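You operate a simulated robot arm through the tools that you are given. There is no shell and no other tool.

Carry out the task below with a simulated robot arm. There is one attempt and no reset: what you move stays moved.

Task
Clamp the white key top onto the glued key in the jig, then wipe off the glue that squeezes out.
Fine: lift the bar before you wipe; use the green pad and put it back; leave the blue knob. What is to be rubbed or washed off counts as gone when no trace of it is left.
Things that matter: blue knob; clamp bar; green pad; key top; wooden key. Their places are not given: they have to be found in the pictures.

It is judged by the outcome, as a careful person would: the job done as asked, and still so three seconds after it is handed in. It fails if anything else is knocked over, pushed out of place, dropped, spilled or broken.

Robot
A 7-joint arm with a two-finger parallel gripper, fixed in place. Base frame: the origin is at the foot of the arm, x ahead of it, y to its left, z up; the work surface is at about z = 0.78. Units: m, rad, N and s.
With the tool pointing down near the work surface it reaches from about 0.46 to 0.92 m from the base axis. Its first joint turns from -2.007 to 2.007 rad. Payload 3.91 kg.
The tool frame sits at the grasp point between the pads (the TCP): z along the fingers, y along the line on which they close. The tips reach 0.03 m beyond it. Largest opening 0.11 m; finger width 0.02, thickness 0.01; the body of the gripper, 0.048 by 0.112 m, starts 0.055 m behind the TCP.
Orientation is that of the tool frame in the base frame, as a unit quaternion [w, x, y, z]. With the fingers straight down and closing along the base's y, the tool's x points along the base's -x, its y along +y and its z along -z.

Tools
- The arm moves only by the tool jog_arm. Its argument "motion" is a list that holds one entry, the list of rows, each a list of 7 numbers: the finger opening in m, from 0 to 0.11, then the shift along the tool's x, y, z in units of 20 mm (1.0 is 20 mm), then the turn, a rotation vector about the tool's x, y, z in units of 6 degrees (1.0 is 6 degrees). In form: [[[claw, dx, dy, dz, ax, ay, az], ...]]. A call has 1 to 20 rows; each row shifts and turns the commanded pose from where the row before left it, along the tool's axes as they then stand. A call with a number of a shift or a turn outside -1 to 1 is refused whole. Each row takes 0.2 s and may step no farther than 0.05 m and 0.15 rad from the row before; otherwise, or with a gripper value out of range, the whole call is refused. Where a pose cannot be reached the arm comes as near as it can. A force on the tool above 40 N (or 10 N above the force at the start of the call, whichever is more), or a blocked arm, ends the call early, and 0.2 s more pass. The fingers move at their own pace (about 0.153 m/s each) and stop on an object; they squeeze with about 38 N. The grip force told is the motor's: it shows also when the fingers shut on nothing. Time passes only in rows, and 0.2 s behind the last, so rows that do not move let the fingers close. The reply holds the time, the measured pose of the TCP, the force on the tool along the base axes, the opening and the grip force, in the units named above and with some noise, with the torque about the TCP (base axes, N m) and any sound that the robot's microphone picked up.
- Cameras (640 x 400 px; columns grow to the right, rows downward): "scene" is fixed at [0.3989, 0.5003, 1.5201]; the picture's right is [-0.90, -0.43, 0.00], its down [-0.40, 0.84, -0.37] and it looks along [0.16, -0.33, -0.93] (base axes); focal length 350 px, centre (320, 200). "wrist" rides on the gripper at [0.072, 0.017, -0.103] in the tool frame; the picture's right is [-0.23, 0.97, 0.00], its down [-0.76, -0.18, -0.62] and it looks along [-0.61, -0.14, 0.78] (tool axes); focal length 222 px, centre (320, 200).
- snapshot(camera): a new picture of that camera. It takes no simulated time.
- move_column(by): slides the trunk up (or, below 0, down) by that many m; the arm rides with it, the base frame stays. It gives what a move gives, with no picture.
- measure_at(camera, pixels): there is no depth. For up to 12 entries [column, row, z] of the newest picture of that camera ("zoom" is the newest enlarged one), the place [x, y] in the base frame at which the ray of that pixel passes the height z, good to about 0.003 m. It takes no simulated time.
- inspect(camera, box): a new picture of the part [left, top, right, bottom] of that camera's present view, enlarged. It takes no simulated time.
- close_job(): hands the job in; it is judged then, once.

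Leave the gripper open and the arm clear of the work at the hand-in unless told otherwise.

The tools are called as name(argument=value, ...) on one line, values as JSON. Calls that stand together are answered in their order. jog_arm: Moves the arm, as the interface text tells. Its arguments: {"type":"object","properties":{"motion":{"type":"array"}},"required":["motion"]} The other tools are called the same way: move_column (by) slides the trunk up or down; snapshot (camera) takes a picture; measure_at (camera, pixels) gives the place at which the rays of pixels pass given heights; inspect (camera, box) takes an enlarged picture of a part of a camera's view; close_job () hands the job in.

At the start:

```text
time: 0.0
tool_pos: [0.349, 0.3308, 1.1324]
ee_rot: [0.0, 0.0, 1.0, 0.0]
wrist_force: [0.2, 0.4, 0.3]
moment: [0.0, 0.01, 0.01]
width: 0.1101
finger_force: 0.0
trunk travel left (down, up): [-0.725, 0.265]
```

scene: 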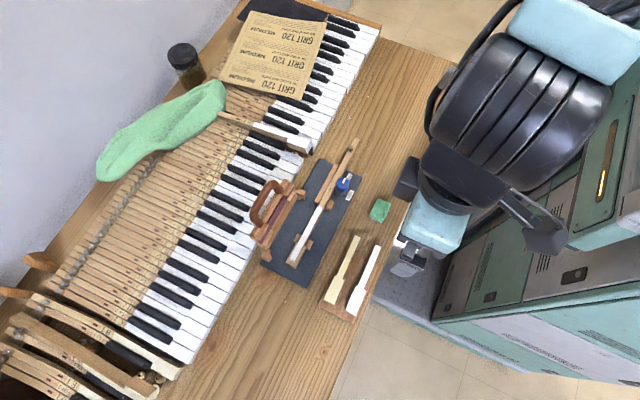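
wrist: 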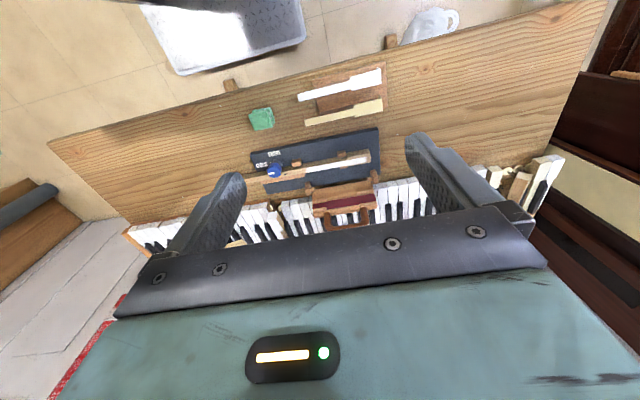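

I see the jig (dark base plate) at about (310,225) in the scene view, a blue knob at (343,183), the green pad at (380,209), and two key tops (cream and white) on a wooden tray near (350,275). I'll enlarge these parts first.

inspect(camera="scene", box=[230, 130, 410, 330])

inspect(camera="wrist", box=[220, 50, 420, 240])

```text
2.00 times, centred on (320, 230) of scene
```

zoom: 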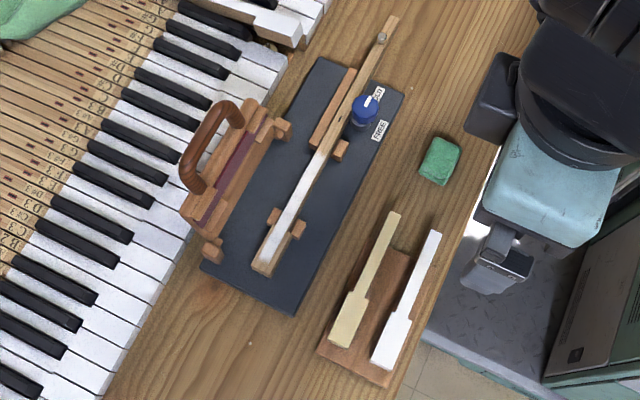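

```text
2.11 times, centred on (320, 145) of wrist
```

zoom: 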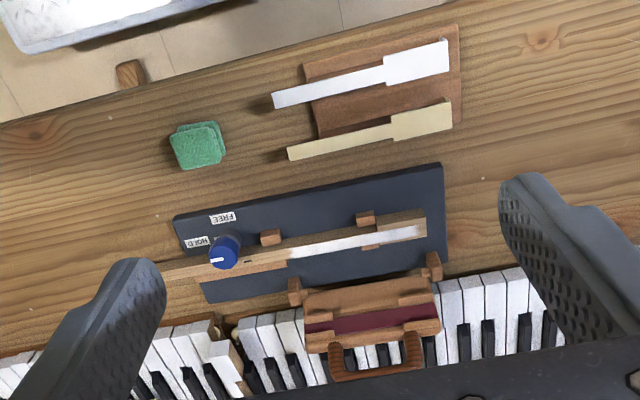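

The jig has a wooden key with a white glue patch, the open bar with the brown handle beside it, and labels by the blue knob. I'll enlarge further to understand the bar's hinge, the knob and the key tops.

inspect(camera="scene", box=[240, 165, 330, 275])

inspect(camera="scene", box=[300, 130, 400, 220])

inspect(camera="scene", box=[310, 225, 400, 330])

inspect(camera="wrist", box=[260, 130, 400, 240])

```text
3.64 times, centred on (285, 220) of scene
```

zoom: 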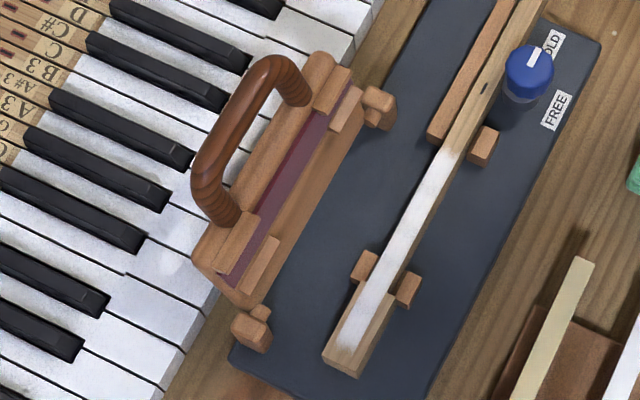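

```text
4.44 times, centred on (350, 175) of scene
```

zoom: 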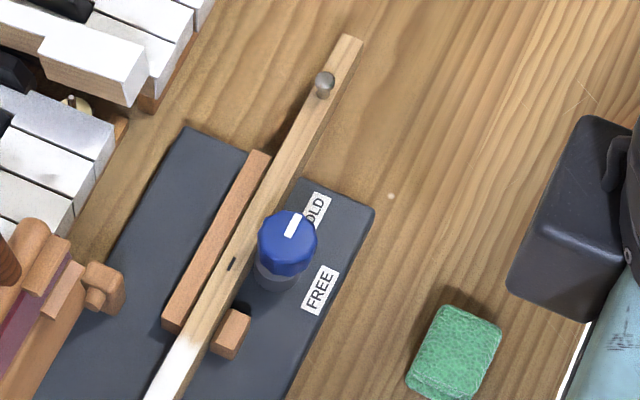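

```text
3.81 times, centred on (355, 278) of scene
```

zoom: 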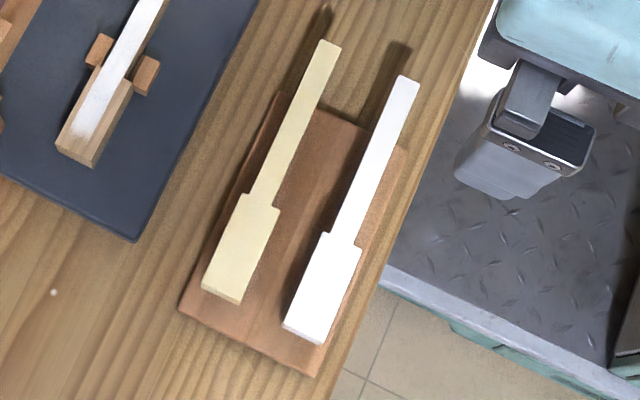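

```text
3.64 times, centred on (330, 185) of wrist
```

zoom: 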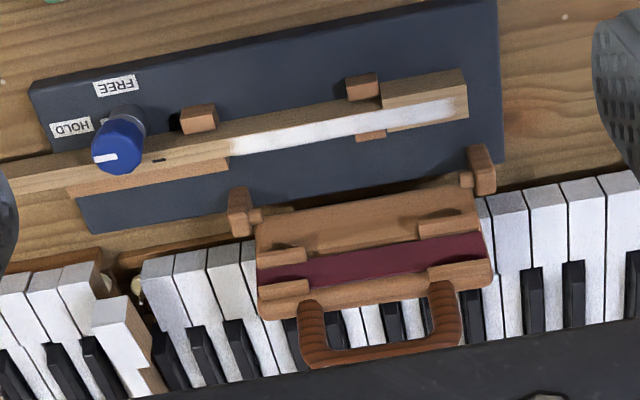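

The bar is hinged on two posts along the keyboard-side edge of the jig, standing open with the felt visible. I'll measure the main points: key ends, blocks, key top on the tray, pad, posts, handle.

snapshot(camera="scene")

measure_at(camera="scene", pixels=[[288, 262, 0.81], [322, 206, 0.81], [356, 140, 0.81], [380, 209, 0.79], [378, 246, 0.79], [353, 312, 0.79], [343, 183, 0.83], [287, 286, 0.785], [262, 262, 0.785], [364, 177, 0.785], [322, 159, 0.785], [304, 217, 0.81]])

measure_at(camera="wrist", pixels=[[370, 157, 0.81], [312, 169, 0.81], [262, 119, 0.79], [299, 98, 0.79], [381, 77, 0.79], [274, 171, 0.83], [357, 196, 0.79], [267, 136, 0.785], [380, 128, 0.785]])

```text
taken
```

scene: 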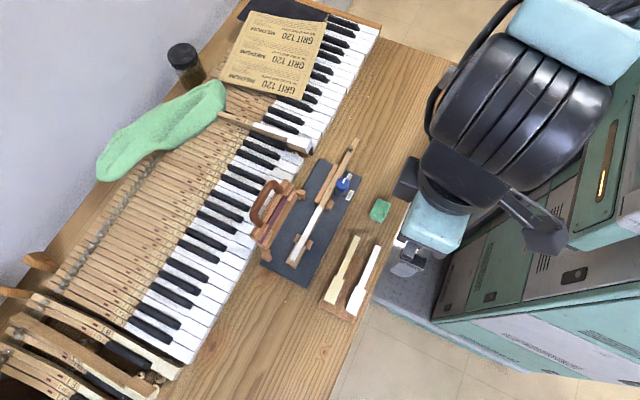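

```text
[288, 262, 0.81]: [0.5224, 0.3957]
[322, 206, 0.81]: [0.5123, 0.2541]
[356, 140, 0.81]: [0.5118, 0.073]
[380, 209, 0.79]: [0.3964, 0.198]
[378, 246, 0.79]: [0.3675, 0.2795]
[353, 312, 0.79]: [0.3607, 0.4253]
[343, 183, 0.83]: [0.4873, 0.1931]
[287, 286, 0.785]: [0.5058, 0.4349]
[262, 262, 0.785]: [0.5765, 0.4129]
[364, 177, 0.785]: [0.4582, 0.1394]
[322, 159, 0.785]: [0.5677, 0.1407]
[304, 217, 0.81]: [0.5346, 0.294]
```

```text
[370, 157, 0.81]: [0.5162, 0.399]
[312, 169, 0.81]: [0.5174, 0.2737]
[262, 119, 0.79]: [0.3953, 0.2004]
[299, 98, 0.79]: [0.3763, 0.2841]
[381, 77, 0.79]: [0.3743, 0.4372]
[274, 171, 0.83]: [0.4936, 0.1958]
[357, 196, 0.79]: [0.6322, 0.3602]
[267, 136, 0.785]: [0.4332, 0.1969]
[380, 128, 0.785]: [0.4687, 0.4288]
```

The key runs almost parallel to y at x≈0.515, from y≈0.40 (front) back to y≈0.07; the white key top lies on the tray at x≈0.37, y≈0.28–0.43; the pad is at about (0.396, 0.199). I'll lower the hand 0.12 m straight down for a closer wrist view.

jog_arm(motion=[[[0.11, 0, 0, 1, 0, 0, 0], [0.11, 0, 0, 1, 0, 0, 0], [0.11, 0, 0, 1, 0, 0, 0], [0.11, 0, 0, 1, 0, 0, 0], [0.11, 0, 0, 1, 0, 0, 0], [0.11, 0, 0, 1, 0, 0, 0]]])

snapshot(camera="wrist")

snapshot(camera="scene")

```text
time: 1.4
tool_pos: [0.3498, 0.332, 1.014]
ee_rot: [0.0, 0.0, 1.0, 0.0]
wrist_force: [-0.4, -0.4, 0.6]
moment: [0.0, -0.03, -0.02]
width: 0.1099
finger_force: 0.0
trunk travel left (down, up): [-0.725, 0.265]
```

```text
taken
```

wrist: 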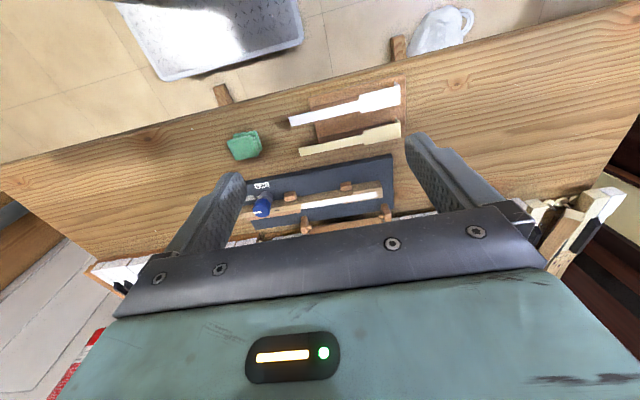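

```text
taken
```

scene: 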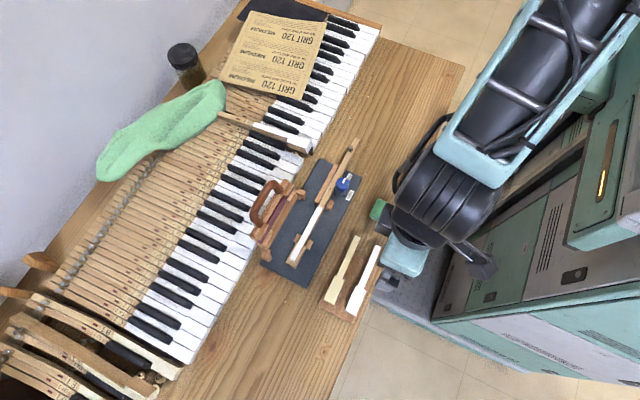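

The arm reaches here fine. I'll enlarge the tray, pad, and jig areas of the wrist view (upper half).

inspect(camera="wrist", box=[280, 75, 420, 160])

inspect(camera="wrist", box=[235, 150, 405, 245])

inspect(camera="wrist", box=[215, 115, 285, 170])

```text
4.57 times, centred on (350, 118) of wrist
```

zoom: 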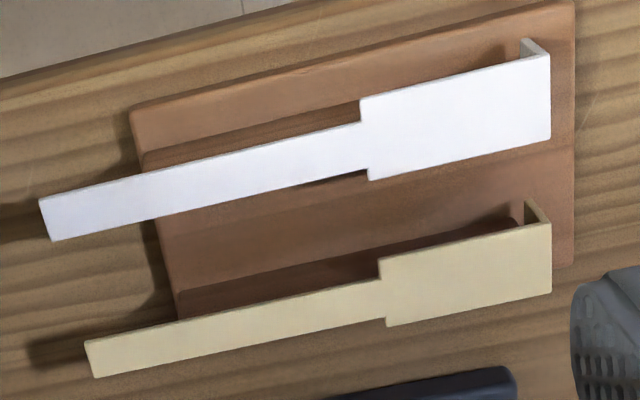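

```text
3.76 times, centred on (320, 198) of wrist
```

zoom: 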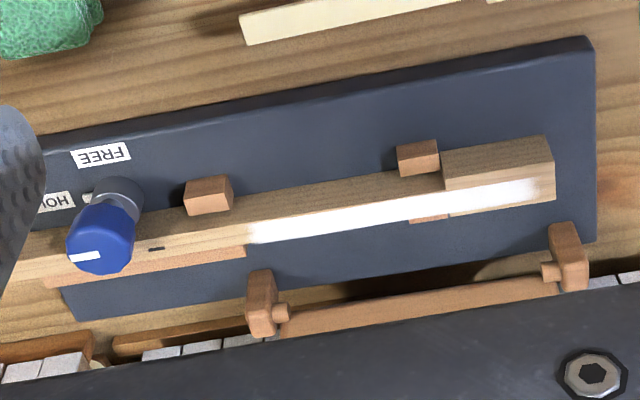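

```text
7.27 times, centred on (250, 142) of wrist
```

zoom: 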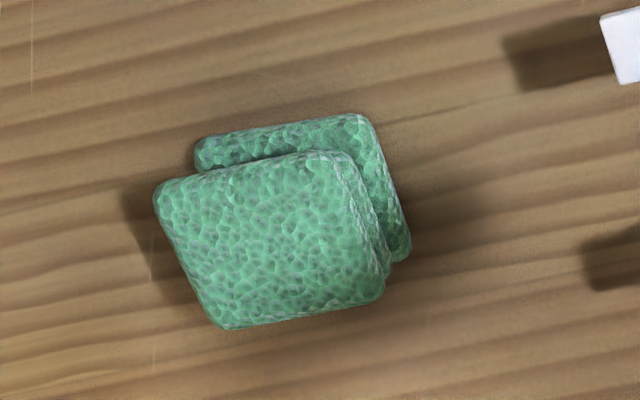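

The key top has a downturned lip at its front end and lies raised on the rest board. To see the profile of the bar and key, I'll yaw the tool +90° about its axis so the camera looks along −y and the fingers close along x (which I'll need for gripping the key top too).

jog_arm(motion=[[[0.11, 0, 0, 0, 0, 0, 1], [0.11, 0, 0, 0, 0, 0, 1], [0.11, 0, 0, 0, 0, 0, 1], [0.11, 0, 0, 0, 0, 0, 1], [0.11, 0, 0, 0, 0, 0, 1], [0.11, 0, 0, 0, 0, 0, 1], [0.11, 0, 0, 0, 0, 0, 1], [0.11, 0, 0, 0, 0, 0, 1], [0.11, 0, 0, 0, 0, 0, 1], [0.11, 0, 0, 0, 0, 0, 1], [0.11, 0, 0, 0, 0, 0, 1], [0.11, 0, 0, 0, 0, 0, 1], [0.11, 0, 0, 0, 0, 0, 1], [0.11, 0, 0, 0, 0, 0, 1], [0.11, 0, 0, 0, 0, 0, 1]]])

snapshot(camera="wrist")

```text
time: 4.6
tool_pos: [0.3648, 0.3266, 1.0158]
ee_rot: [0.001, 0.719, 0.695, 0.003]
wrist_force: [0.6, -0.3, -0.9]
moment: [-0.01, -0.02, -0.04]
width: 0.1097
finger_force: 0.0
trunk travel left (down, up): [-0.725, 0.265]
```

```text
taken
```

wrist: 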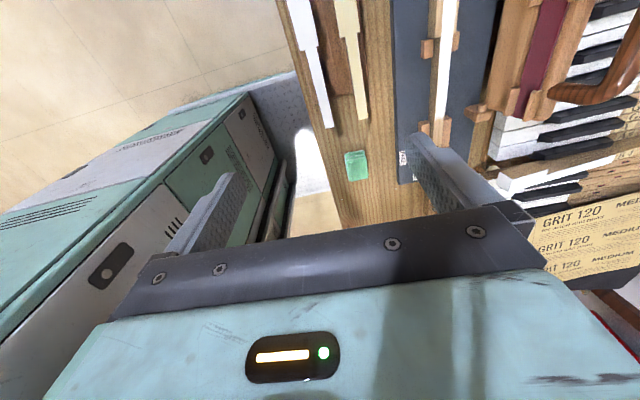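

The hand is yawed now. Fingertips are at about z 0.985, above the handle (~0.93). I'll move out to about (0.52, 0.57) at this height so the camera sees the jig from its front end.

jog_arm(motion=[[[0.11, 1, 1, 0, 0, 0, 0], [0.11, 1, 1, 0, 0, 0, 0], [0.11, 1, 1, 0, 0, 0, 0], [0.11, 1, 1, 0, 0, 0, 0], [0.11, 1, 1, 0, 0, 0, 0], [0.11, 1, 1, 0, 0, 0, 0], [0.11, 1, 1, 0, 0, 0, 0], [0.11, 1, 1, 0, 0, 0, 0], [0.11, 1, 0, 0, 0, 0, 0], [0.11, 1, 0, 0, 0, 0, 0], [0.11, 1, 0, 0, 0, 0, 0], [0.11, 1, 0, 0, 0, 0, 0], [0.11, 0, 0, 0, 0, -1, 0], [0.11, 0, 0, 0, 0, -1, 0], [0.11, 0, 0, 0, 0, -1, 0], [0.11, 0, 0, 0, 0, -1, 0], [0.11, 0, 0, 0, 0, 0, 0]]])

snapshot(camera="wrist")

```text
time: 8.2
tool_pos: [0.4669, 0.479, 1.0349]
ee_rot: [0.129, 0.696, 0.695, -0.129]
wrist_force: [-0.2, -0.7, -0.1]
moment: [0.01, -0.04, 0.01]
width: 0.11
finger_force: 0.1
out of reach, approached as far as the arm can: row 11, 12, 13, 14, 15, 16
trunk travel left (down, up): [-0.725, 0.265]
```

```text
taken
```

wrist: 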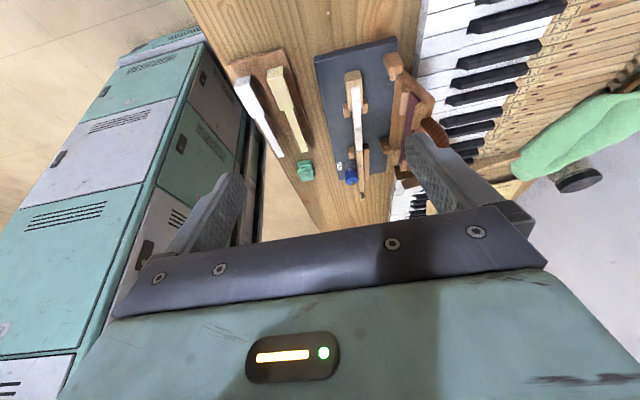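

The reach is limited here (TCP ended at 0.467, 0.479), but this view shows the jig from its front end. I'll enlarge it.

inspect(camera="wrist", box=[310, 35, 450, 200])

inspect(camera="wrist", box=[225, 45, 325, 185])

inspect(camera="wrist", box=[330, 60, 380, 130])

```text
2.42 times, centred on (380, 118) of wrist
```

zoom: 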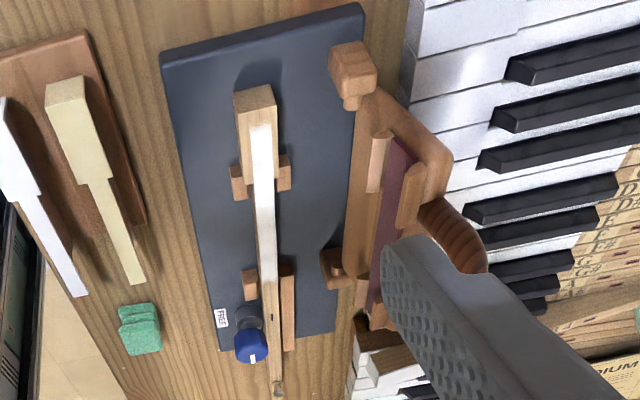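

```text
2.86 times, centred on (275, 115) of wrist
```

zoom: 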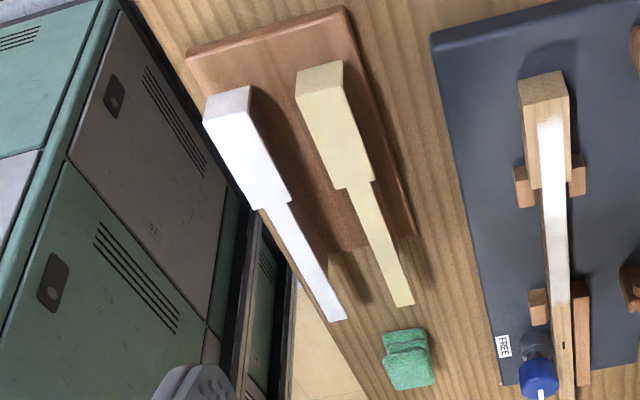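

```text
5.71 times, centred on (355, 95) of wrist
```

zoom: 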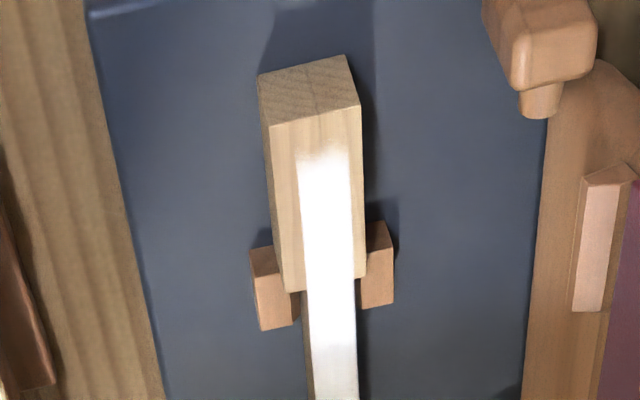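

Now the geometry is clear: a wooden key with a wider head, a narrow glue strip along it, two small blocks beside the head/tail step, two more at the back. I'll triangulate heights: same points in scene and wrist pictures at two heights each.

measure_at(camera="wrist", pixels=[[281.3, 157, 0.78], [281.3, 157, 0.83], [248.0, 83.0, 0.78], [248.0, 83.0, 0.83], [355.9, 117.0, 0.78], [355.9, 117.0, 0.83], [305, 170, 0.78], [305, 170, 0.83]])

inspect(camera="scene", box=[335, 230, 390, 325])

inspect(camera="scene", box=[280, 195, 335, 275])

```text
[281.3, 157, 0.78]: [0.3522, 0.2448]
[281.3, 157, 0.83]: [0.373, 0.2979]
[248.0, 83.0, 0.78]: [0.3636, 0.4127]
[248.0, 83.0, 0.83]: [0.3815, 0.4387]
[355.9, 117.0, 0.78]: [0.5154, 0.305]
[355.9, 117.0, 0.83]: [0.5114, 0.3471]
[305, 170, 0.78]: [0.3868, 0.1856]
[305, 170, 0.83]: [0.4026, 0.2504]
```

```text
4.21 times, centred on (362, 278) of scene
```

zoom: 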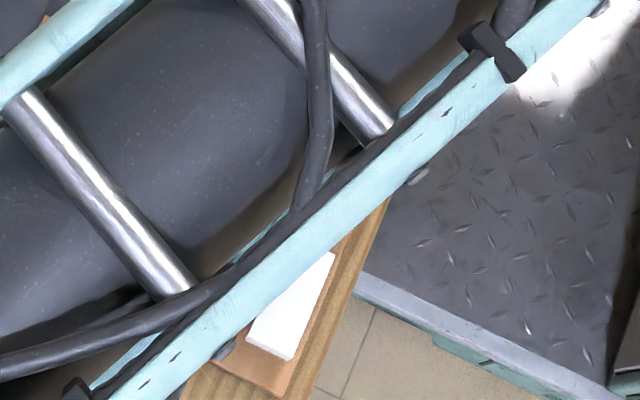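

```text
5.00 times, centred on (308, 235) of scene
```

zoom: 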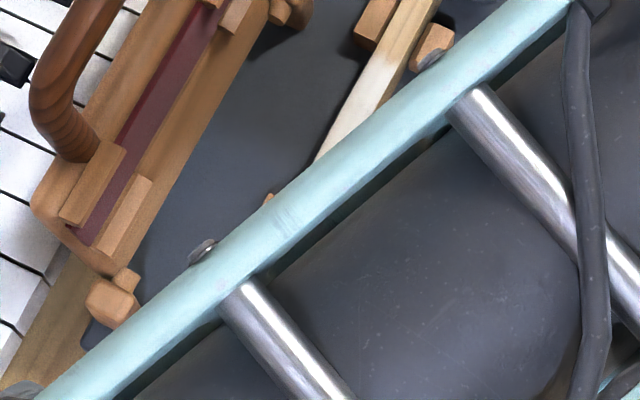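

The arm now hides part of the scene view, but the fixed camera lets me use the earlier pixel positions. I'll measure the matching scene pixels at two heights to triangulate.

measure_at(camera="scene", pixels=[[378.4, 246.5, 0.78], [378.4, 246.5, 0.83], [346.7, 312.5, 0.78], [346.7, 312.5, 0.83], [288.0, 262.0, 0.78], [288.0, 262.0, 0.83], [380.0, 209.0, 0.78], [380.0, 209.0, 0.83]])

inspect(camera="wrist", box=[235, 65, 295, 165])

```text
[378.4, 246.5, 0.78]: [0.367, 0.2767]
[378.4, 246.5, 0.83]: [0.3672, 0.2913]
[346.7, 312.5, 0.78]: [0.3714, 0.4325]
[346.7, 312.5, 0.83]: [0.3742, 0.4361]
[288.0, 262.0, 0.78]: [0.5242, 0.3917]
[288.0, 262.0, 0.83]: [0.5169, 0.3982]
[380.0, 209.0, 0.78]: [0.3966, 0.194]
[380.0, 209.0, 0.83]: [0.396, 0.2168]
```

```text
4.00 times, centred on (265, 115) of wrist
```

zoom: 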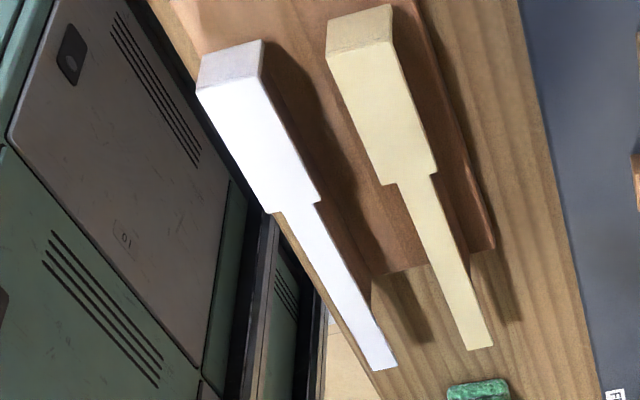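

measure_at(camera="zoom", pixels=[[196, 92, 0.821], [262, 80, 0.821], [270, 213, 0.821], [320, 201, 0.821], [283, 211, 0.821], [316, 203, 0.821], [373, 371, 0.821], [397, 366, 0.821], [199, 57, 0.8], [263, 40, 0.8], [199, 57, 0.79], [263, 40, 0.79]])

```text
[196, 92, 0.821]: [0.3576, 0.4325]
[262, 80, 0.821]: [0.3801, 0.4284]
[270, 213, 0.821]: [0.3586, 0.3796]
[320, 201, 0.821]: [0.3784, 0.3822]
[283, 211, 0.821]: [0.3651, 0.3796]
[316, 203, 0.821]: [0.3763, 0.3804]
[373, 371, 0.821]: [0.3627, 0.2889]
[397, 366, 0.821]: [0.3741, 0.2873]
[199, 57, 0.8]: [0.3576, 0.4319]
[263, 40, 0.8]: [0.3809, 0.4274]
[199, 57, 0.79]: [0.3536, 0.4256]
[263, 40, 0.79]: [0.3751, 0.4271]
```

White key top: head x≈0.358–0.380, y≈0.381–0.431; tail x≈0.364–0.375 back to y≈0.288; top surface z≈0.821, lip about 20 mm deep. Same handedness as the wooden key. Now I'll measure the wooden key's head corners, steps and blocks in the wrist picture.

inspect(camera="wrist", box=[330, 60, 380, 130])

measure_at(camera="wrist", pixels=[[346.2, 82.4, 0.8], [346.2, 82.4, 0.82], [362.2, 78.0, 0.8], [362.2, 78.0, 0.82], [344.1, 72.6, 0.79], [359.4, 69.6, 0.79], [348.5, 111.1, 0.8], [348.5, 111.1, 0.82], [362.9, 108.7, 0.8], [362.9, 108.7, 0.82]])

measure_at(camera="scene", pixels=[[286.5, 257, 0.8], [286.5, 257, 0.82], [295.5, 263, 0.8], [295.5, 263, 0.82]])

```text
5.71 times, centred on (355, 95) of wrist
```

zoom: 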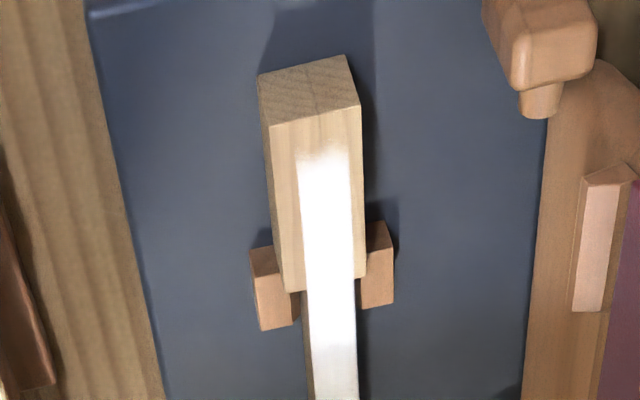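

```text
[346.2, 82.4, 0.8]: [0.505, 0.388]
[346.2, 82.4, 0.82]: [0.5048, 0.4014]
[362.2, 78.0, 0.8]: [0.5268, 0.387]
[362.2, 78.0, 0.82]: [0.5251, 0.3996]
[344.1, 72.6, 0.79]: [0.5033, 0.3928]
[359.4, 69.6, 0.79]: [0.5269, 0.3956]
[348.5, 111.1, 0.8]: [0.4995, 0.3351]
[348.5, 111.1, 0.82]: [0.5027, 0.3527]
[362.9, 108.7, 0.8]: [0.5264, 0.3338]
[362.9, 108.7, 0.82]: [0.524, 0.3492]
```

```text
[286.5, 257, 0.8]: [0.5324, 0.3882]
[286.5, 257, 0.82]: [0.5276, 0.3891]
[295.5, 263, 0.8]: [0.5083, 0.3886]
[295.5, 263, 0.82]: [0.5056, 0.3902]
```

Wooden key head: about x 0.504–0.525, y 0.35–0.40, top near z 0.81–0.82. Next, matching points on the bar (top corner, hinge corner, handle corner) in both views to learn how it stands.

measure_at(camera="wrist", pixels=[[433.7, 99.4, 0.8], [433.7, 99.4, 0.9], [396.5, 74.6, 0.8], [396.5, 74.6, 0.9], [449, 143.6, 0.8], [449, 143.6, 0.9]])

measure_at(camera="scene", pixels=[[250.7, 233.7, 0.8], [250.7, 233.7, 0.9], [264.4, 248.3, 0.8], [264.4, 248.3, 0.9], [252.9, 217.3, 0.8], [252.9, 217.3, 0.9], [271, 182, 0.8], [271, 182, 0.9]])

```text
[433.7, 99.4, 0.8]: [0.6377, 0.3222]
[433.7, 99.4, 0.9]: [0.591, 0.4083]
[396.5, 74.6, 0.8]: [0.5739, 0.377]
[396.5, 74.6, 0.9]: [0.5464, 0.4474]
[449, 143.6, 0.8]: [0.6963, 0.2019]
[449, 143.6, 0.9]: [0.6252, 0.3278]
```

```text
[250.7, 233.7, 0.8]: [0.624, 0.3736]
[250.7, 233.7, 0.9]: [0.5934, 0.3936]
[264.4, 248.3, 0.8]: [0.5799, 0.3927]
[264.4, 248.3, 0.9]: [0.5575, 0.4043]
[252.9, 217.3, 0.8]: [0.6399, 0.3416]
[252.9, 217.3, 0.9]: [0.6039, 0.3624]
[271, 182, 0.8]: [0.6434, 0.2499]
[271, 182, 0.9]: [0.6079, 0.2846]
```

Bar: hinge near (0.572, z≈0.82), its top corner near (0.600, z 0.878), handle grip at about (0.595, y 0.29–0.37, z 0.93) – it leans back past vertical. The arm is near its limit at this yaw, so the opposite yaw (−90°, camera on the −y side) should be more comfortable. I'll untilt and start turning back.

jog_arm(motion=[[[0.11, 0, 0, 0, 0, 1, 0], [0.11, 0, 0, 0, 0, 1, 0], [0.11, 0, 0, 0, 0, 1, 0], [0.11, 0, 0, 0, 0, 1, 0], [0.11, 0, 0, 0, 0, 0, -1], [0.11, 0, 0, 0, 0, 0, -1], [0.11, 0, 0, 0, 0, 0, -1], [0.11, 0, 0, 0, 0, 0, -1], [0.11, 0, 0, 0, 0, 0, -1], [0.11, 0, 0, 0, 0, 0, -1], [0.11, 0, 0, 0, 0, 0, -1], [0.11, 0, 0, 0, 0, 0, -1], [0.11, 0, 0, 0, 0, 0, -1], [0.11, 0, 0, 0, 0, 0, -1], [0.11, 0, 0, 0, 0, 0, -1], [0.11, 0, 0, 0, 0, 0, -1], [0.11, 0, 0, 0, 0, 0, -1], [0.11, 0, 0, 0, 0, 0, -1], [0.11, 0, 0, 0, 0, 0, -1]]])

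```text
time: 12.2
tool_pos: [0.4673, 0.4798, 1.0341]
ee_rot: [0.0, -0.001, 1.0, 0.026]
wrist_force: [0.4, -0.6, 0.9]
moment: [-0.02, -0.04, -0.04]
width: 0.1099
finger_force: 0.1
trunk travel left (down, up): [-0.725, 0.265]
```

The hand is back at yaw 0 with a small 3° tilt. I'll correct the tilt (+0.5 about tool x) and turn another −90°.

jog_arm(motion=[[[0.11, 0, 0, 0, 0.5, 0, 0], [0.11, 0, 0, 0, 0, 0, -1], [0.11, 0, 0, 0, 0, 0, -1], [0.11, 0, 0, 0, 0, 0, -1], [0.11, 0, 0, 0, 0, 0, -1], [0.11, 0, 0, 0, 0, 0, -1], [0.11, 0, 0, 0, 0, 0, -1], [0.11, 0, 0, 0, 0, 0, -1], [0.11, 0, 0, 0, 0, 0, -1], [0.11, 0, 0, 0, 0, 0, -1], [0.11, 0, 0, 0, 0, 0, -1], [0.11, 0, 0, 0, 0, 0, -1], [0.11, 0, 0, 0, 0, 0, -1], [0.11, 0, 0, 0, 0, 0, -1], [0.11, 0, 0, 0, 0, 0, -1], [0.11, 0, 0, 0, 0, 0, -1], [0.11, 0, 0, 0, 0, 0, 0]]])

snapshot(camera="wrist")

snapshot(camera="scene")

```text
time: 15.8
tool_pos: [0.4669, 0.4795, 1.0349]
ee_rot: [0.0, 0.708, -0.707, 0.0]
wrist_force: [0.1, 0.5, 0.2]
moment: [0.02, 0.02, 0.0]
width: 0.1099
finger_force: 0.2
trunk travel left (down, up): [-0.725, 0.265]
```

```text
taken
```

wrist: 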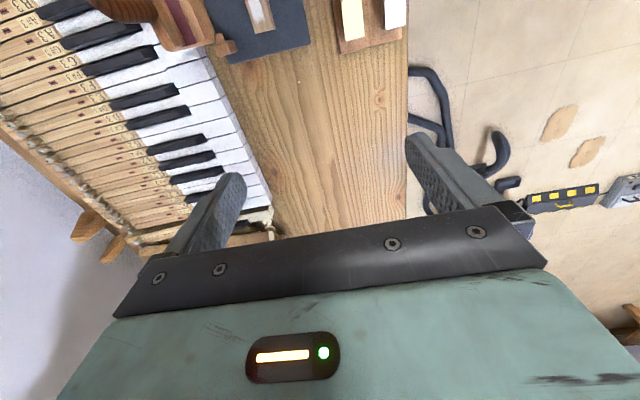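

```text
taken
```

scene: 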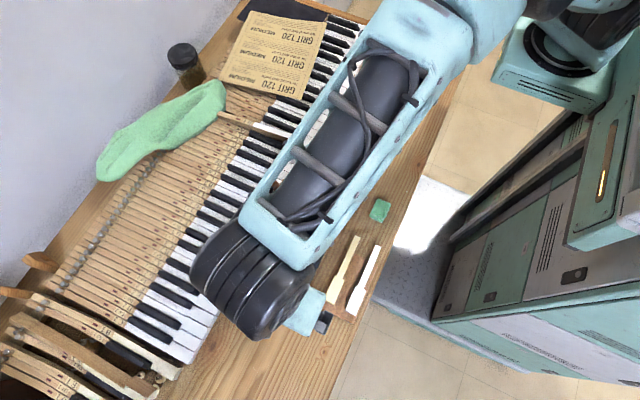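

Orientation is now clean (fingers close along x, camera on the −y side). I'll move the hand −y by 0.26 m (tool +x) to look at the jig and tray from the back end.

jog_arm(motion=[[[0.11, 1, 0, 0, 0, 0, 0], [0.11, 1, 0, 0, 0, 0, 0], [0.11, 1, 0, 0, 0, 0, 0], [0.11, 1, 0, 0, 0, 0, 0], [0.11, 1, 0, 0, 0, 0, 0], [0.11, 1, 0, 0, 0, 0, 0], [0.11, 1, 0, 0, 0, 0, 0], [0.11, 1, 0, 0, 0, 0, 0], [0.11, 1, 0, 0, 0, 0, 0], [0.11, 1, 0, 0, 0, 0, 0], [0.11, 1, 0, 0, 0, 0, 0], [0.11, 1, 0, 0, 0, 0, 0], [0.11, 1, 0, 0, 0, 0, 0], [0.11, 0, 0, 0, 0, 0, 0]]])

snapshot(camera="wrist")

```text
time: 18.8
tool_pos: [0.4671, 0.2209, 1.0354]
ee_rot: [0.0, 0.707, -0.707, 0.0]
wrist_force: [-1.1, -0.1, 0.6]
moment: [-0.03, -0.04, -0.02]
width: 0.1097
finger_force: 0.2
trunk travel left (down, up): [-0.725, 0.265]
```

```text
taken
```

wrist: 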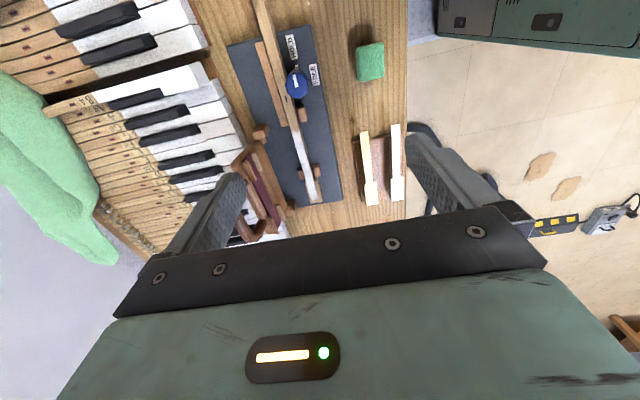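

Good view from the back end. I'll enlarge the jig, bar, and tray from here.

inspect(camera="wrist", box=[220, 110, 340, 245])

inspect(camera="wrist", box=[340, 110, 420, 215])

inspect(camera="wrist", box=[245, 0, 395, 110])

```text
2.96 times, centred on (280, 178) of wrist
```

zoom: 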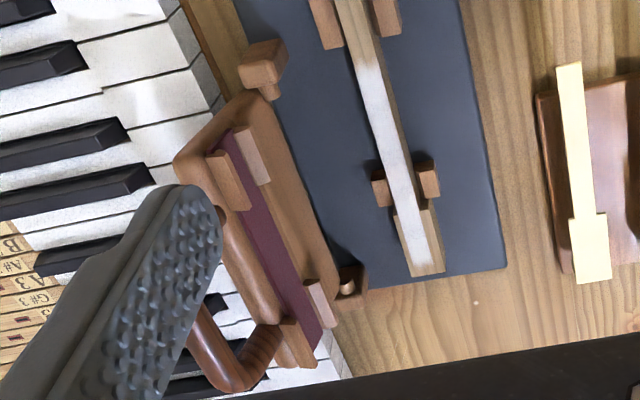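

```text
3.81 times, centred on (380, 162) of wrist
```

zoom: 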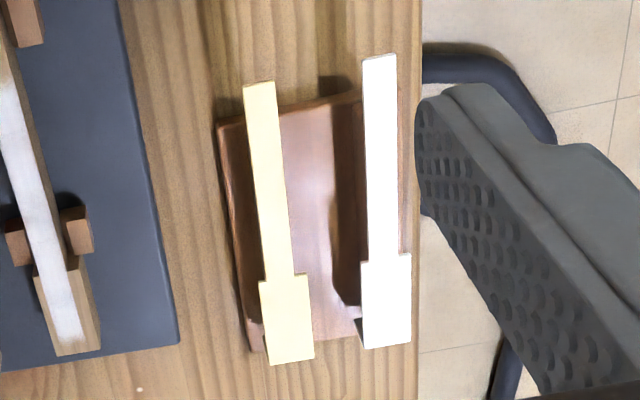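

```text
3.64 times, centred on (320, 55) of wrist
```

zoom: 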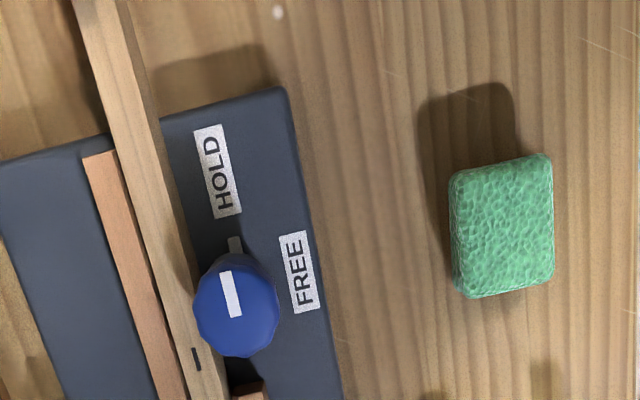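

Bar board, felt strip (with guide blocks at its ends) and the U handle are visible. I'll triangulate the board's four corners with this view and the earlier scene pixels.

measure_at(camera="wrist", pixels=[[232.0, 161.8, 0.8], [232.0, 161.8, 0.9], [260.4, 142.5, 0.8], [260.4, 142.5, 0.9], [285.1, 208.4, 0.8], [285.1, 208.4, 0.9], [264.8, 234.8, 0.8], [264.8, 234.8, 0.9], [251.3, 241.5, 0.85], [251.3, 241.5, 0.95]])

measure_at(camera="scene", pixels=[[285.5, 179.3, 0.8], [285.5, 179.3, 0.9], [296.5, 190.6, 0.8], [296.5, 190.6, 0.9], [263.8, 248.3, 0.8], [263.8, 248.3, 0.9], [250.1, 235.1, 0.8], [250.1, 235.1, 0.9], [252, 220, 0.85], [252, 220, 0.95]])

```text
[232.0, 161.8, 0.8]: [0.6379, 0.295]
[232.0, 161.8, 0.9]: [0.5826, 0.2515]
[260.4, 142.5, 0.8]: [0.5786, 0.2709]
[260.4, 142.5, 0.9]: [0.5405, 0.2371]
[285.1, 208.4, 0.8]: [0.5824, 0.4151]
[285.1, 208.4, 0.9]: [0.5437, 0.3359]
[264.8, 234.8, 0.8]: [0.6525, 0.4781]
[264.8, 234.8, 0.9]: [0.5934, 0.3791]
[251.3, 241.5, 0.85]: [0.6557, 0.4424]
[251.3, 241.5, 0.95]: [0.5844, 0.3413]
```

```text
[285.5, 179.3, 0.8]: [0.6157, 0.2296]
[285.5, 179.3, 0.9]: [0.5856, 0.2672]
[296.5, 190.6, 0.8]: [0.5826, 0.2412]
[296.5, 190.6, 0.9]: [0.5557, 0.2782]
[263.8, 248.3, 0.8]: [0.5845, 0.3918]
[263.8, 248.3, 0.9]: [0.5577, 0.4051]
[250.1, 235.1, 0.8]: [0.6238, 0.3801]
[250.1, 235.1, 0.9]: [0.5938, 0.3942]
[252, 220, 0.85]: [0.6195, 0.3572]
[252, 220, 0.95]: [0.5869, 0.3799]
```

inspect(camera="wrist", box=[225, 115, 300, 175])

inspect(camera="wrist", box=[240, 185, 310, 245])

measure_at(camera="wrist", pixels=[[263.1, 141.5, 0.8], [263.1, 141.5, 0.85], [288.4, 207.7, 0.8], [288.4, 207.7, 0.85]])

measure_at(camera="scene", pixels=[[298.2, 192, 0.8], [298.2, 192, 0.85], [269, 251, 0.8], [269, 251, 0.85]])

```text
6.67 times, centred on (262, 145) of wrist
```

zoom: 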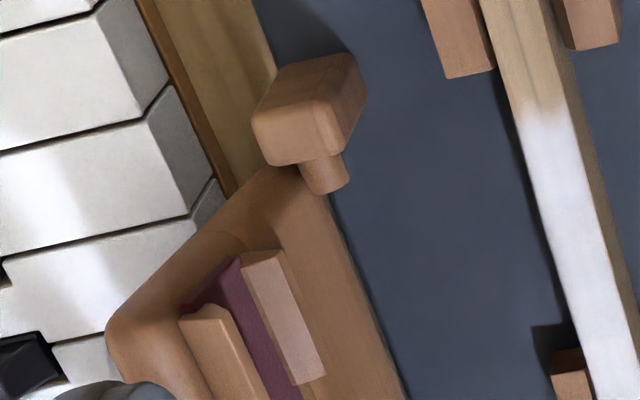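

```text
6.67 times, centred on (275, 215) of wrist
```

zoom: 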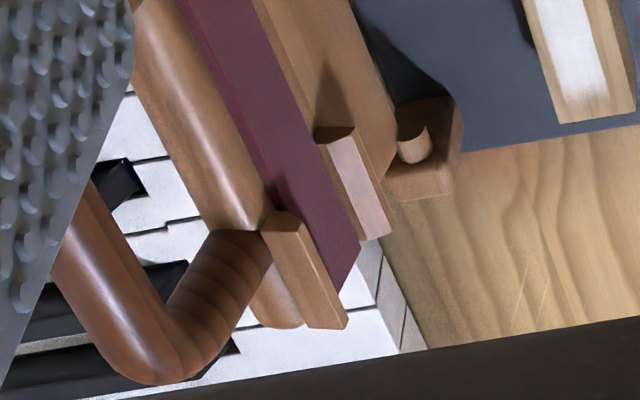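

```text
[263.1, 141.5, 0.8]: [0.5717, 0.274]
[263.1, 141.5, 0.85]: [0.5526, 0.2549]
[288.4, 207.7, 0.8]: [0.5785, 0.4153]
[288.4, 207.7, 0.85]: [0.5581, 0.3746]
```

```text
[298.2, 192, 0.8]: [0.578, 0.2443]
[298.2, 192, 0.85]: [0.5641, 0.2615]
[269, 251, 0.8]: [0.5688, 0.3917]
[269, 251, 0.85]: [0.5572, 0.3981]
```

The hinge pins sit near x≈0.567, z≈0.83, the felt near the free edge, the U handle in line with the board. Now I'll check the key tops on the tray from this side, at z 0.821.

inspect(camera="wrist", box=[350, 115, 415, 215])

```text
4.00 times, centred on (382, 165) of wrist
```

zoom: 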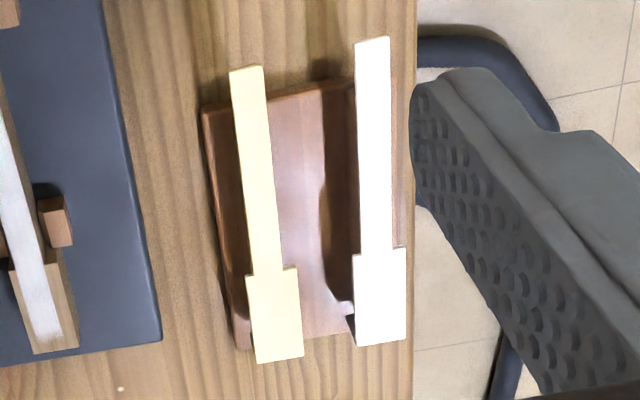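

measure_at(camera="zoom", pixels=[[355, 40, 0.821], [388, 37, 0.821], [353, 255, 0.821], [360, 254, 0.821], [393, 248, 0.821], [406, 246, 0.821], [356, 346, 0.821], [406, 340, 0.821], [247, 274, 0.821], [297, 266, 0.821], [256, 362, 0.821], [302, 354, 0.821]])

measure_at(camera="scene", pixels=[[336.1, 310.3, 0.821], [347.4, 315, 0.821], [347.1, 266.2, 0.821], [356.3, 269.3, 0.821], [366.3, 246, 0.821], [372, 247.5, 0.821]])

```text
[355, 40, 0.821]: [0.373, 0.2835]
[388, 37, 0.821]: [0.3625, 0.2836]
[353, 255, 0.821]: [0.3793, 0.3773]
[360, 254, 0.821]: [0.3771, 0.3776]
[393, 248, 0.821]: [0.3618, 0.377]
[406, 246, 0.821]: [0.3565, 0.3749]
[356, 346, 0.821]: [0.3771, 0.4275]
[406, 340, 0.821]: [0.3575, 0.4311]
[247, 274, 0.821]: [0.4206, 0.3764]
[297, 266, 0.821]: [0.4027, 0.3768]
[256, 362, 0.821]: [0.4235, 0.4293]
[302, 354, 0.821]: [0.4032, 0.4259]
```

```text
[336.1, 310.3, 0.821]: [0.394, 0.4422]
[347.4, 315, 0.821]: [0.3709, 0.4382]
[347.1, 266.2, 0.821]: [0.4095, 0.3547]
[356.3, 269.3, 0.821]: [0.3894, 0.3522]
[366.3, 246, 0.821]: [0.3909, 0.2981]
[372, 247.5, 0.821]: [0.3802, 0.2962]
```

White top: head centre x≈0.368, y≈0.379–0.430, top z≈0.819; the cream top's near edge is at x≈0.403, so the fingers must open only a little. I'll move to above the head at (0.368, 0.400, 0.93) with opening 0.034.

jog_arm(motion=[[[0.034, -0.9, 0.5, 0.5, 0, 0, 0], [0.034, -0.9, 0.5, 0.5, 0, 0, 0], [0.034, -0.9, 0.5, 0.5, 0, 0, 0], [0.034, -0.9, 0.5, 0.5, 0, 0, 0], [0.034, -0.9, 0.5, 0.5, 0, 0, 0], [0.034, -0.9, 0.5, 0.5, 0, 0, 0], [0.034, -0.9, 0.5, 0.5, 0, 0, 0], [0.034, -0.9, 0.5, 0.5, 0, 0, 0], [0.034, -0.9, 0.5, 0.5, 0, 0, 0], [0.034, -0.9, 0.45, 0.5, 0, 0, 0], [0.034, 0, 0, 0, 0, 0, 0], [0.034, 0, 0, 0, 0, 0, 0]]])

snapshot(camera="wrist")

snapshot(camera="scene")

```text
time: 21.4
tool_pos: [0.3679, 0.4011, 0.9347]
ee_rot: [0.001, 0.707, -0.707, 0.0]
wrist_force: [0.2, 0.4, 1.0]
moment: [-0.03, -0.04, 0.01]
width: 0.034
finger_force: 0.0
trunk travel left (down, up): [-0.725, 0.265]
```

```text
taken
```

wrist: 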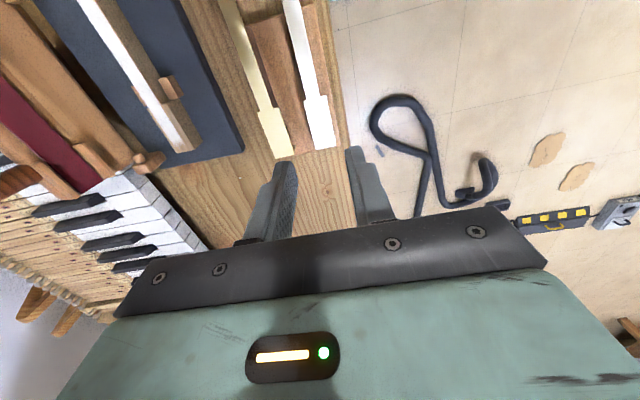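

```text
taken
```

scene: 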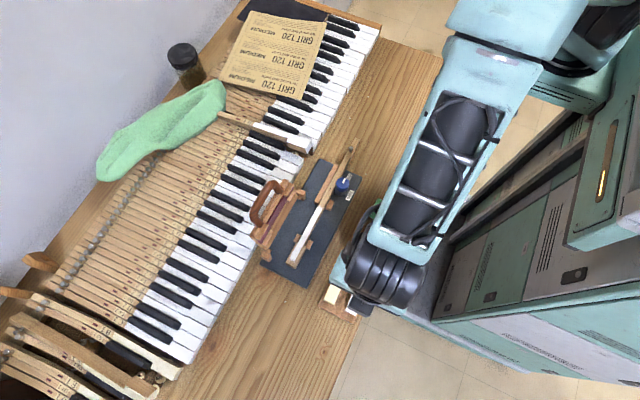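

The hand is over the tray. I'll enlarge the key tops in this closer wrist view to verify alignment before descending.

inspect(camera="wrist", box=[250, 50, 350, 170])

```text
3.33 times, centred on (300, 110) of wrist
```

zoom: 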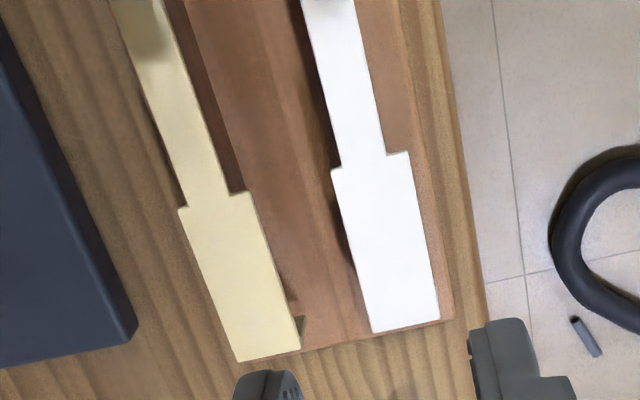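

measure_at(camera="zoom", pixels=[[332, 169, 0.819], [343, 166, 0.819], [386, 156, 0.819], [409, 152, 0.819], [374, 332, 0.819], [439, 319, 0.819], [181, 209, 0.819], [251, 191, 0.819], [237, 361, 0.819], [301, 346, 0.819], [305, 318, 0.8], [290, 290, 0.8]])

```text
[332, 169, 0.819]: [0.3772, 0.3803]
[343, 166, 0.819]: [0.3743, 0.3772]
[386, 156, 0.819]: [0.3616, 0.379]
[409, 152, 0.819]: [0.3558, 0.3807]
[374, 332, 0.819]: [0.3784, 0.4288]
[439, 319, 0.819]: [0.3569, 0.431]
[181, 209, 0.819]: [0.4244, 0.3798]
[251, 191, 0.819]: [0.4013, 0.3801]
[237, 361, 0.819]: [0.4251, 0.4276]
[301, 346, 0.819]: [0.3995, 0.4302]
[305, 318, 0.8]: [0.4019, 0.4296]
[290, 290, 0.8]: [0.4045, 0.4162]
```

Aligned: head spans x≈0.356–0.378, y≈0.380–0.430. I'll narrow to 0.031, shift 1 mm to −x, and descend to z≈0.844 (tips about 5 mm below the plate's top).

jog_arm(motion=[[[0.031, 0, 0.05, 0.9, 0, 0, 0], [0.031, 0, 0, 0.9, 0, 0, 0], [0.031, 0, 0, 0.9, 0, 0, 0], [0.031, 0, 0, 0.9, 0, 0, 0], [0.031, 0, 0, 0.5, 0, 0, 0], [0.031, 0, 0, 0.45, 0, 0, 0], [0.031, 0, 0, 0, 0, 0, 0]]])

snapshot(camera="wrist")

inspect(camera="wrist", box=[240, 80, 420, 230])

```text
time: 23.0
tool_pos: [0.3677, 0.3998, 0.8438]
ee_rot: [-0.001, -0.707, 0.707, 0.0]
wrist_force: [0.3, 0.6, 0.7]
moment: [-0.01, 0.03, 0.02]
width: 0.0311
finger_force: 0.0
trunk travel left (down, up): [-0.725, 0.265]
```

```text
taken
```

wrist: 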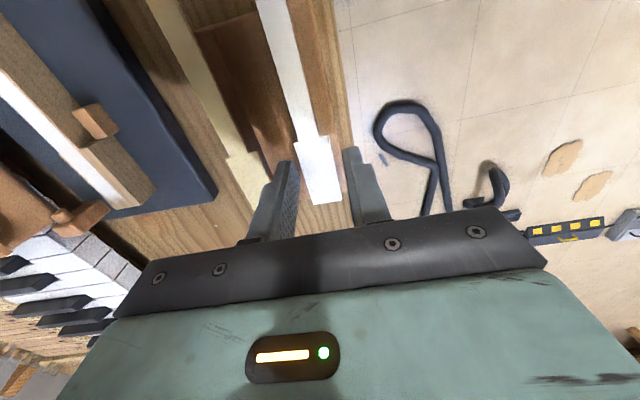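

```text
2.67 times, centred on (330, 155) of wrist
```

zoom: 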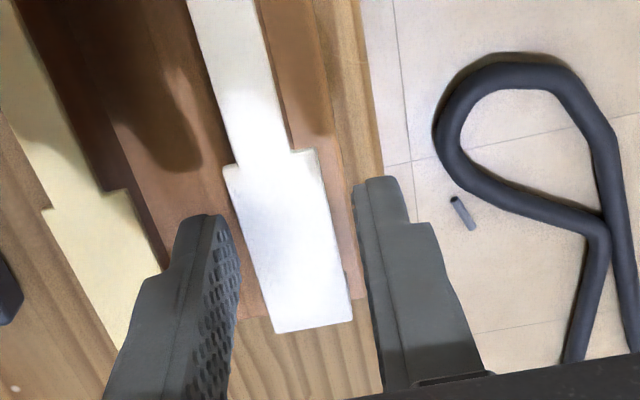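

The fingers straddle the head cleanly, no contact force. I'll close on it.

jog_arm(motion=[[[0.012, 0, 0, 0, 0, 0, 0], [0.012, 0, 0, 0, 0, 0, 0], [0.012, 0, 0, 0, 0, 0, 0]]])

inspect(camera="wrist", box=[240, 80, 420, 230])

```text
time: 23.8
tool_pos: [0.3673, 0.4005, 0.843]
ee_rot: [0.0, -0.707, 0.707, 0.0]
wrist_force: [0.6, -0.3, 0.0]
moment: [0.0, -0.02, 0.01]
width: 0.02
finger_force: 38.4
trunk travel left (down, up): [-0.725, 0.265]
```

```text
2.67 times, centred on (330, 155) of wrist
```

zoom: 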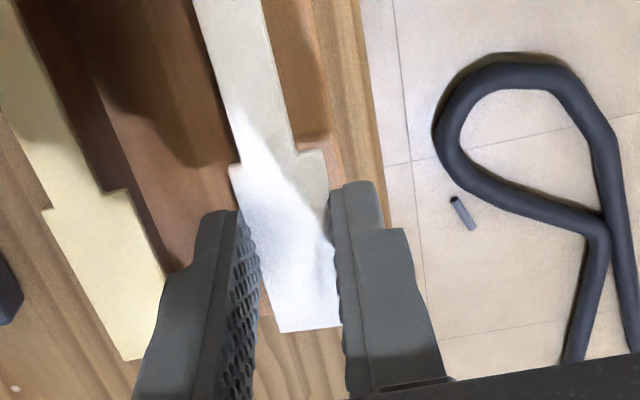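

Width stopped at 0.020 with 38 N – the head is held. I'll lift 0.03 m slowly and check.

jog_arm(motion=[[[0.012, 0, 0, -0.3, 0, 0, 0], [0.012, 0, 0, -0.3, 0, 0, 0], [0.012, 0, 0, -0.4, 0, 0, 0], [0.012, 0, 0, -0.5, 0, 0, 0], [0.012, 0, 0, -0.5, 0, 0, 0], [0.012, 0, 0, 0, 0, 0, 0]]])

snapshot(camera="wrist")

snapshot(camera="scene")

```text
time: 25.2
tool_pos: [0.3667, 0.4002, 0.8834]
ee_rot: [0.0, 0.707, -0.707, 0.0]
wrist_force: [0.4, 0.1, 0.0]
moment: [-0.02, -0.02, -0.01]
width: 0.0202
finger_force: 37.6
trunk travel left (down, up): [-0.725, 0.265]
```

```text
taken
```

wrist: 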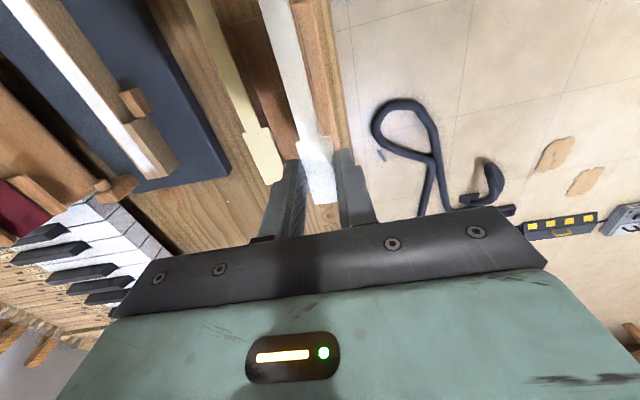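

```text
taken
```

scene: 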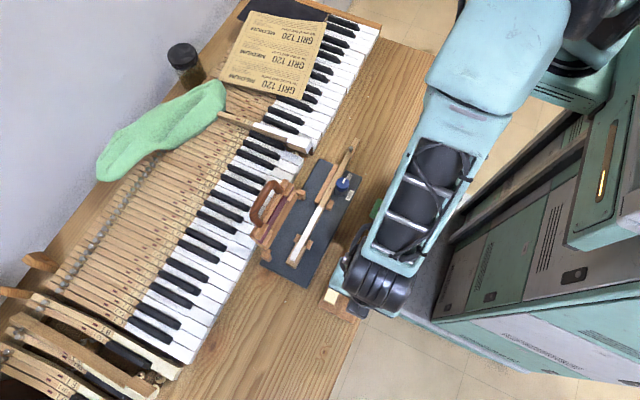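

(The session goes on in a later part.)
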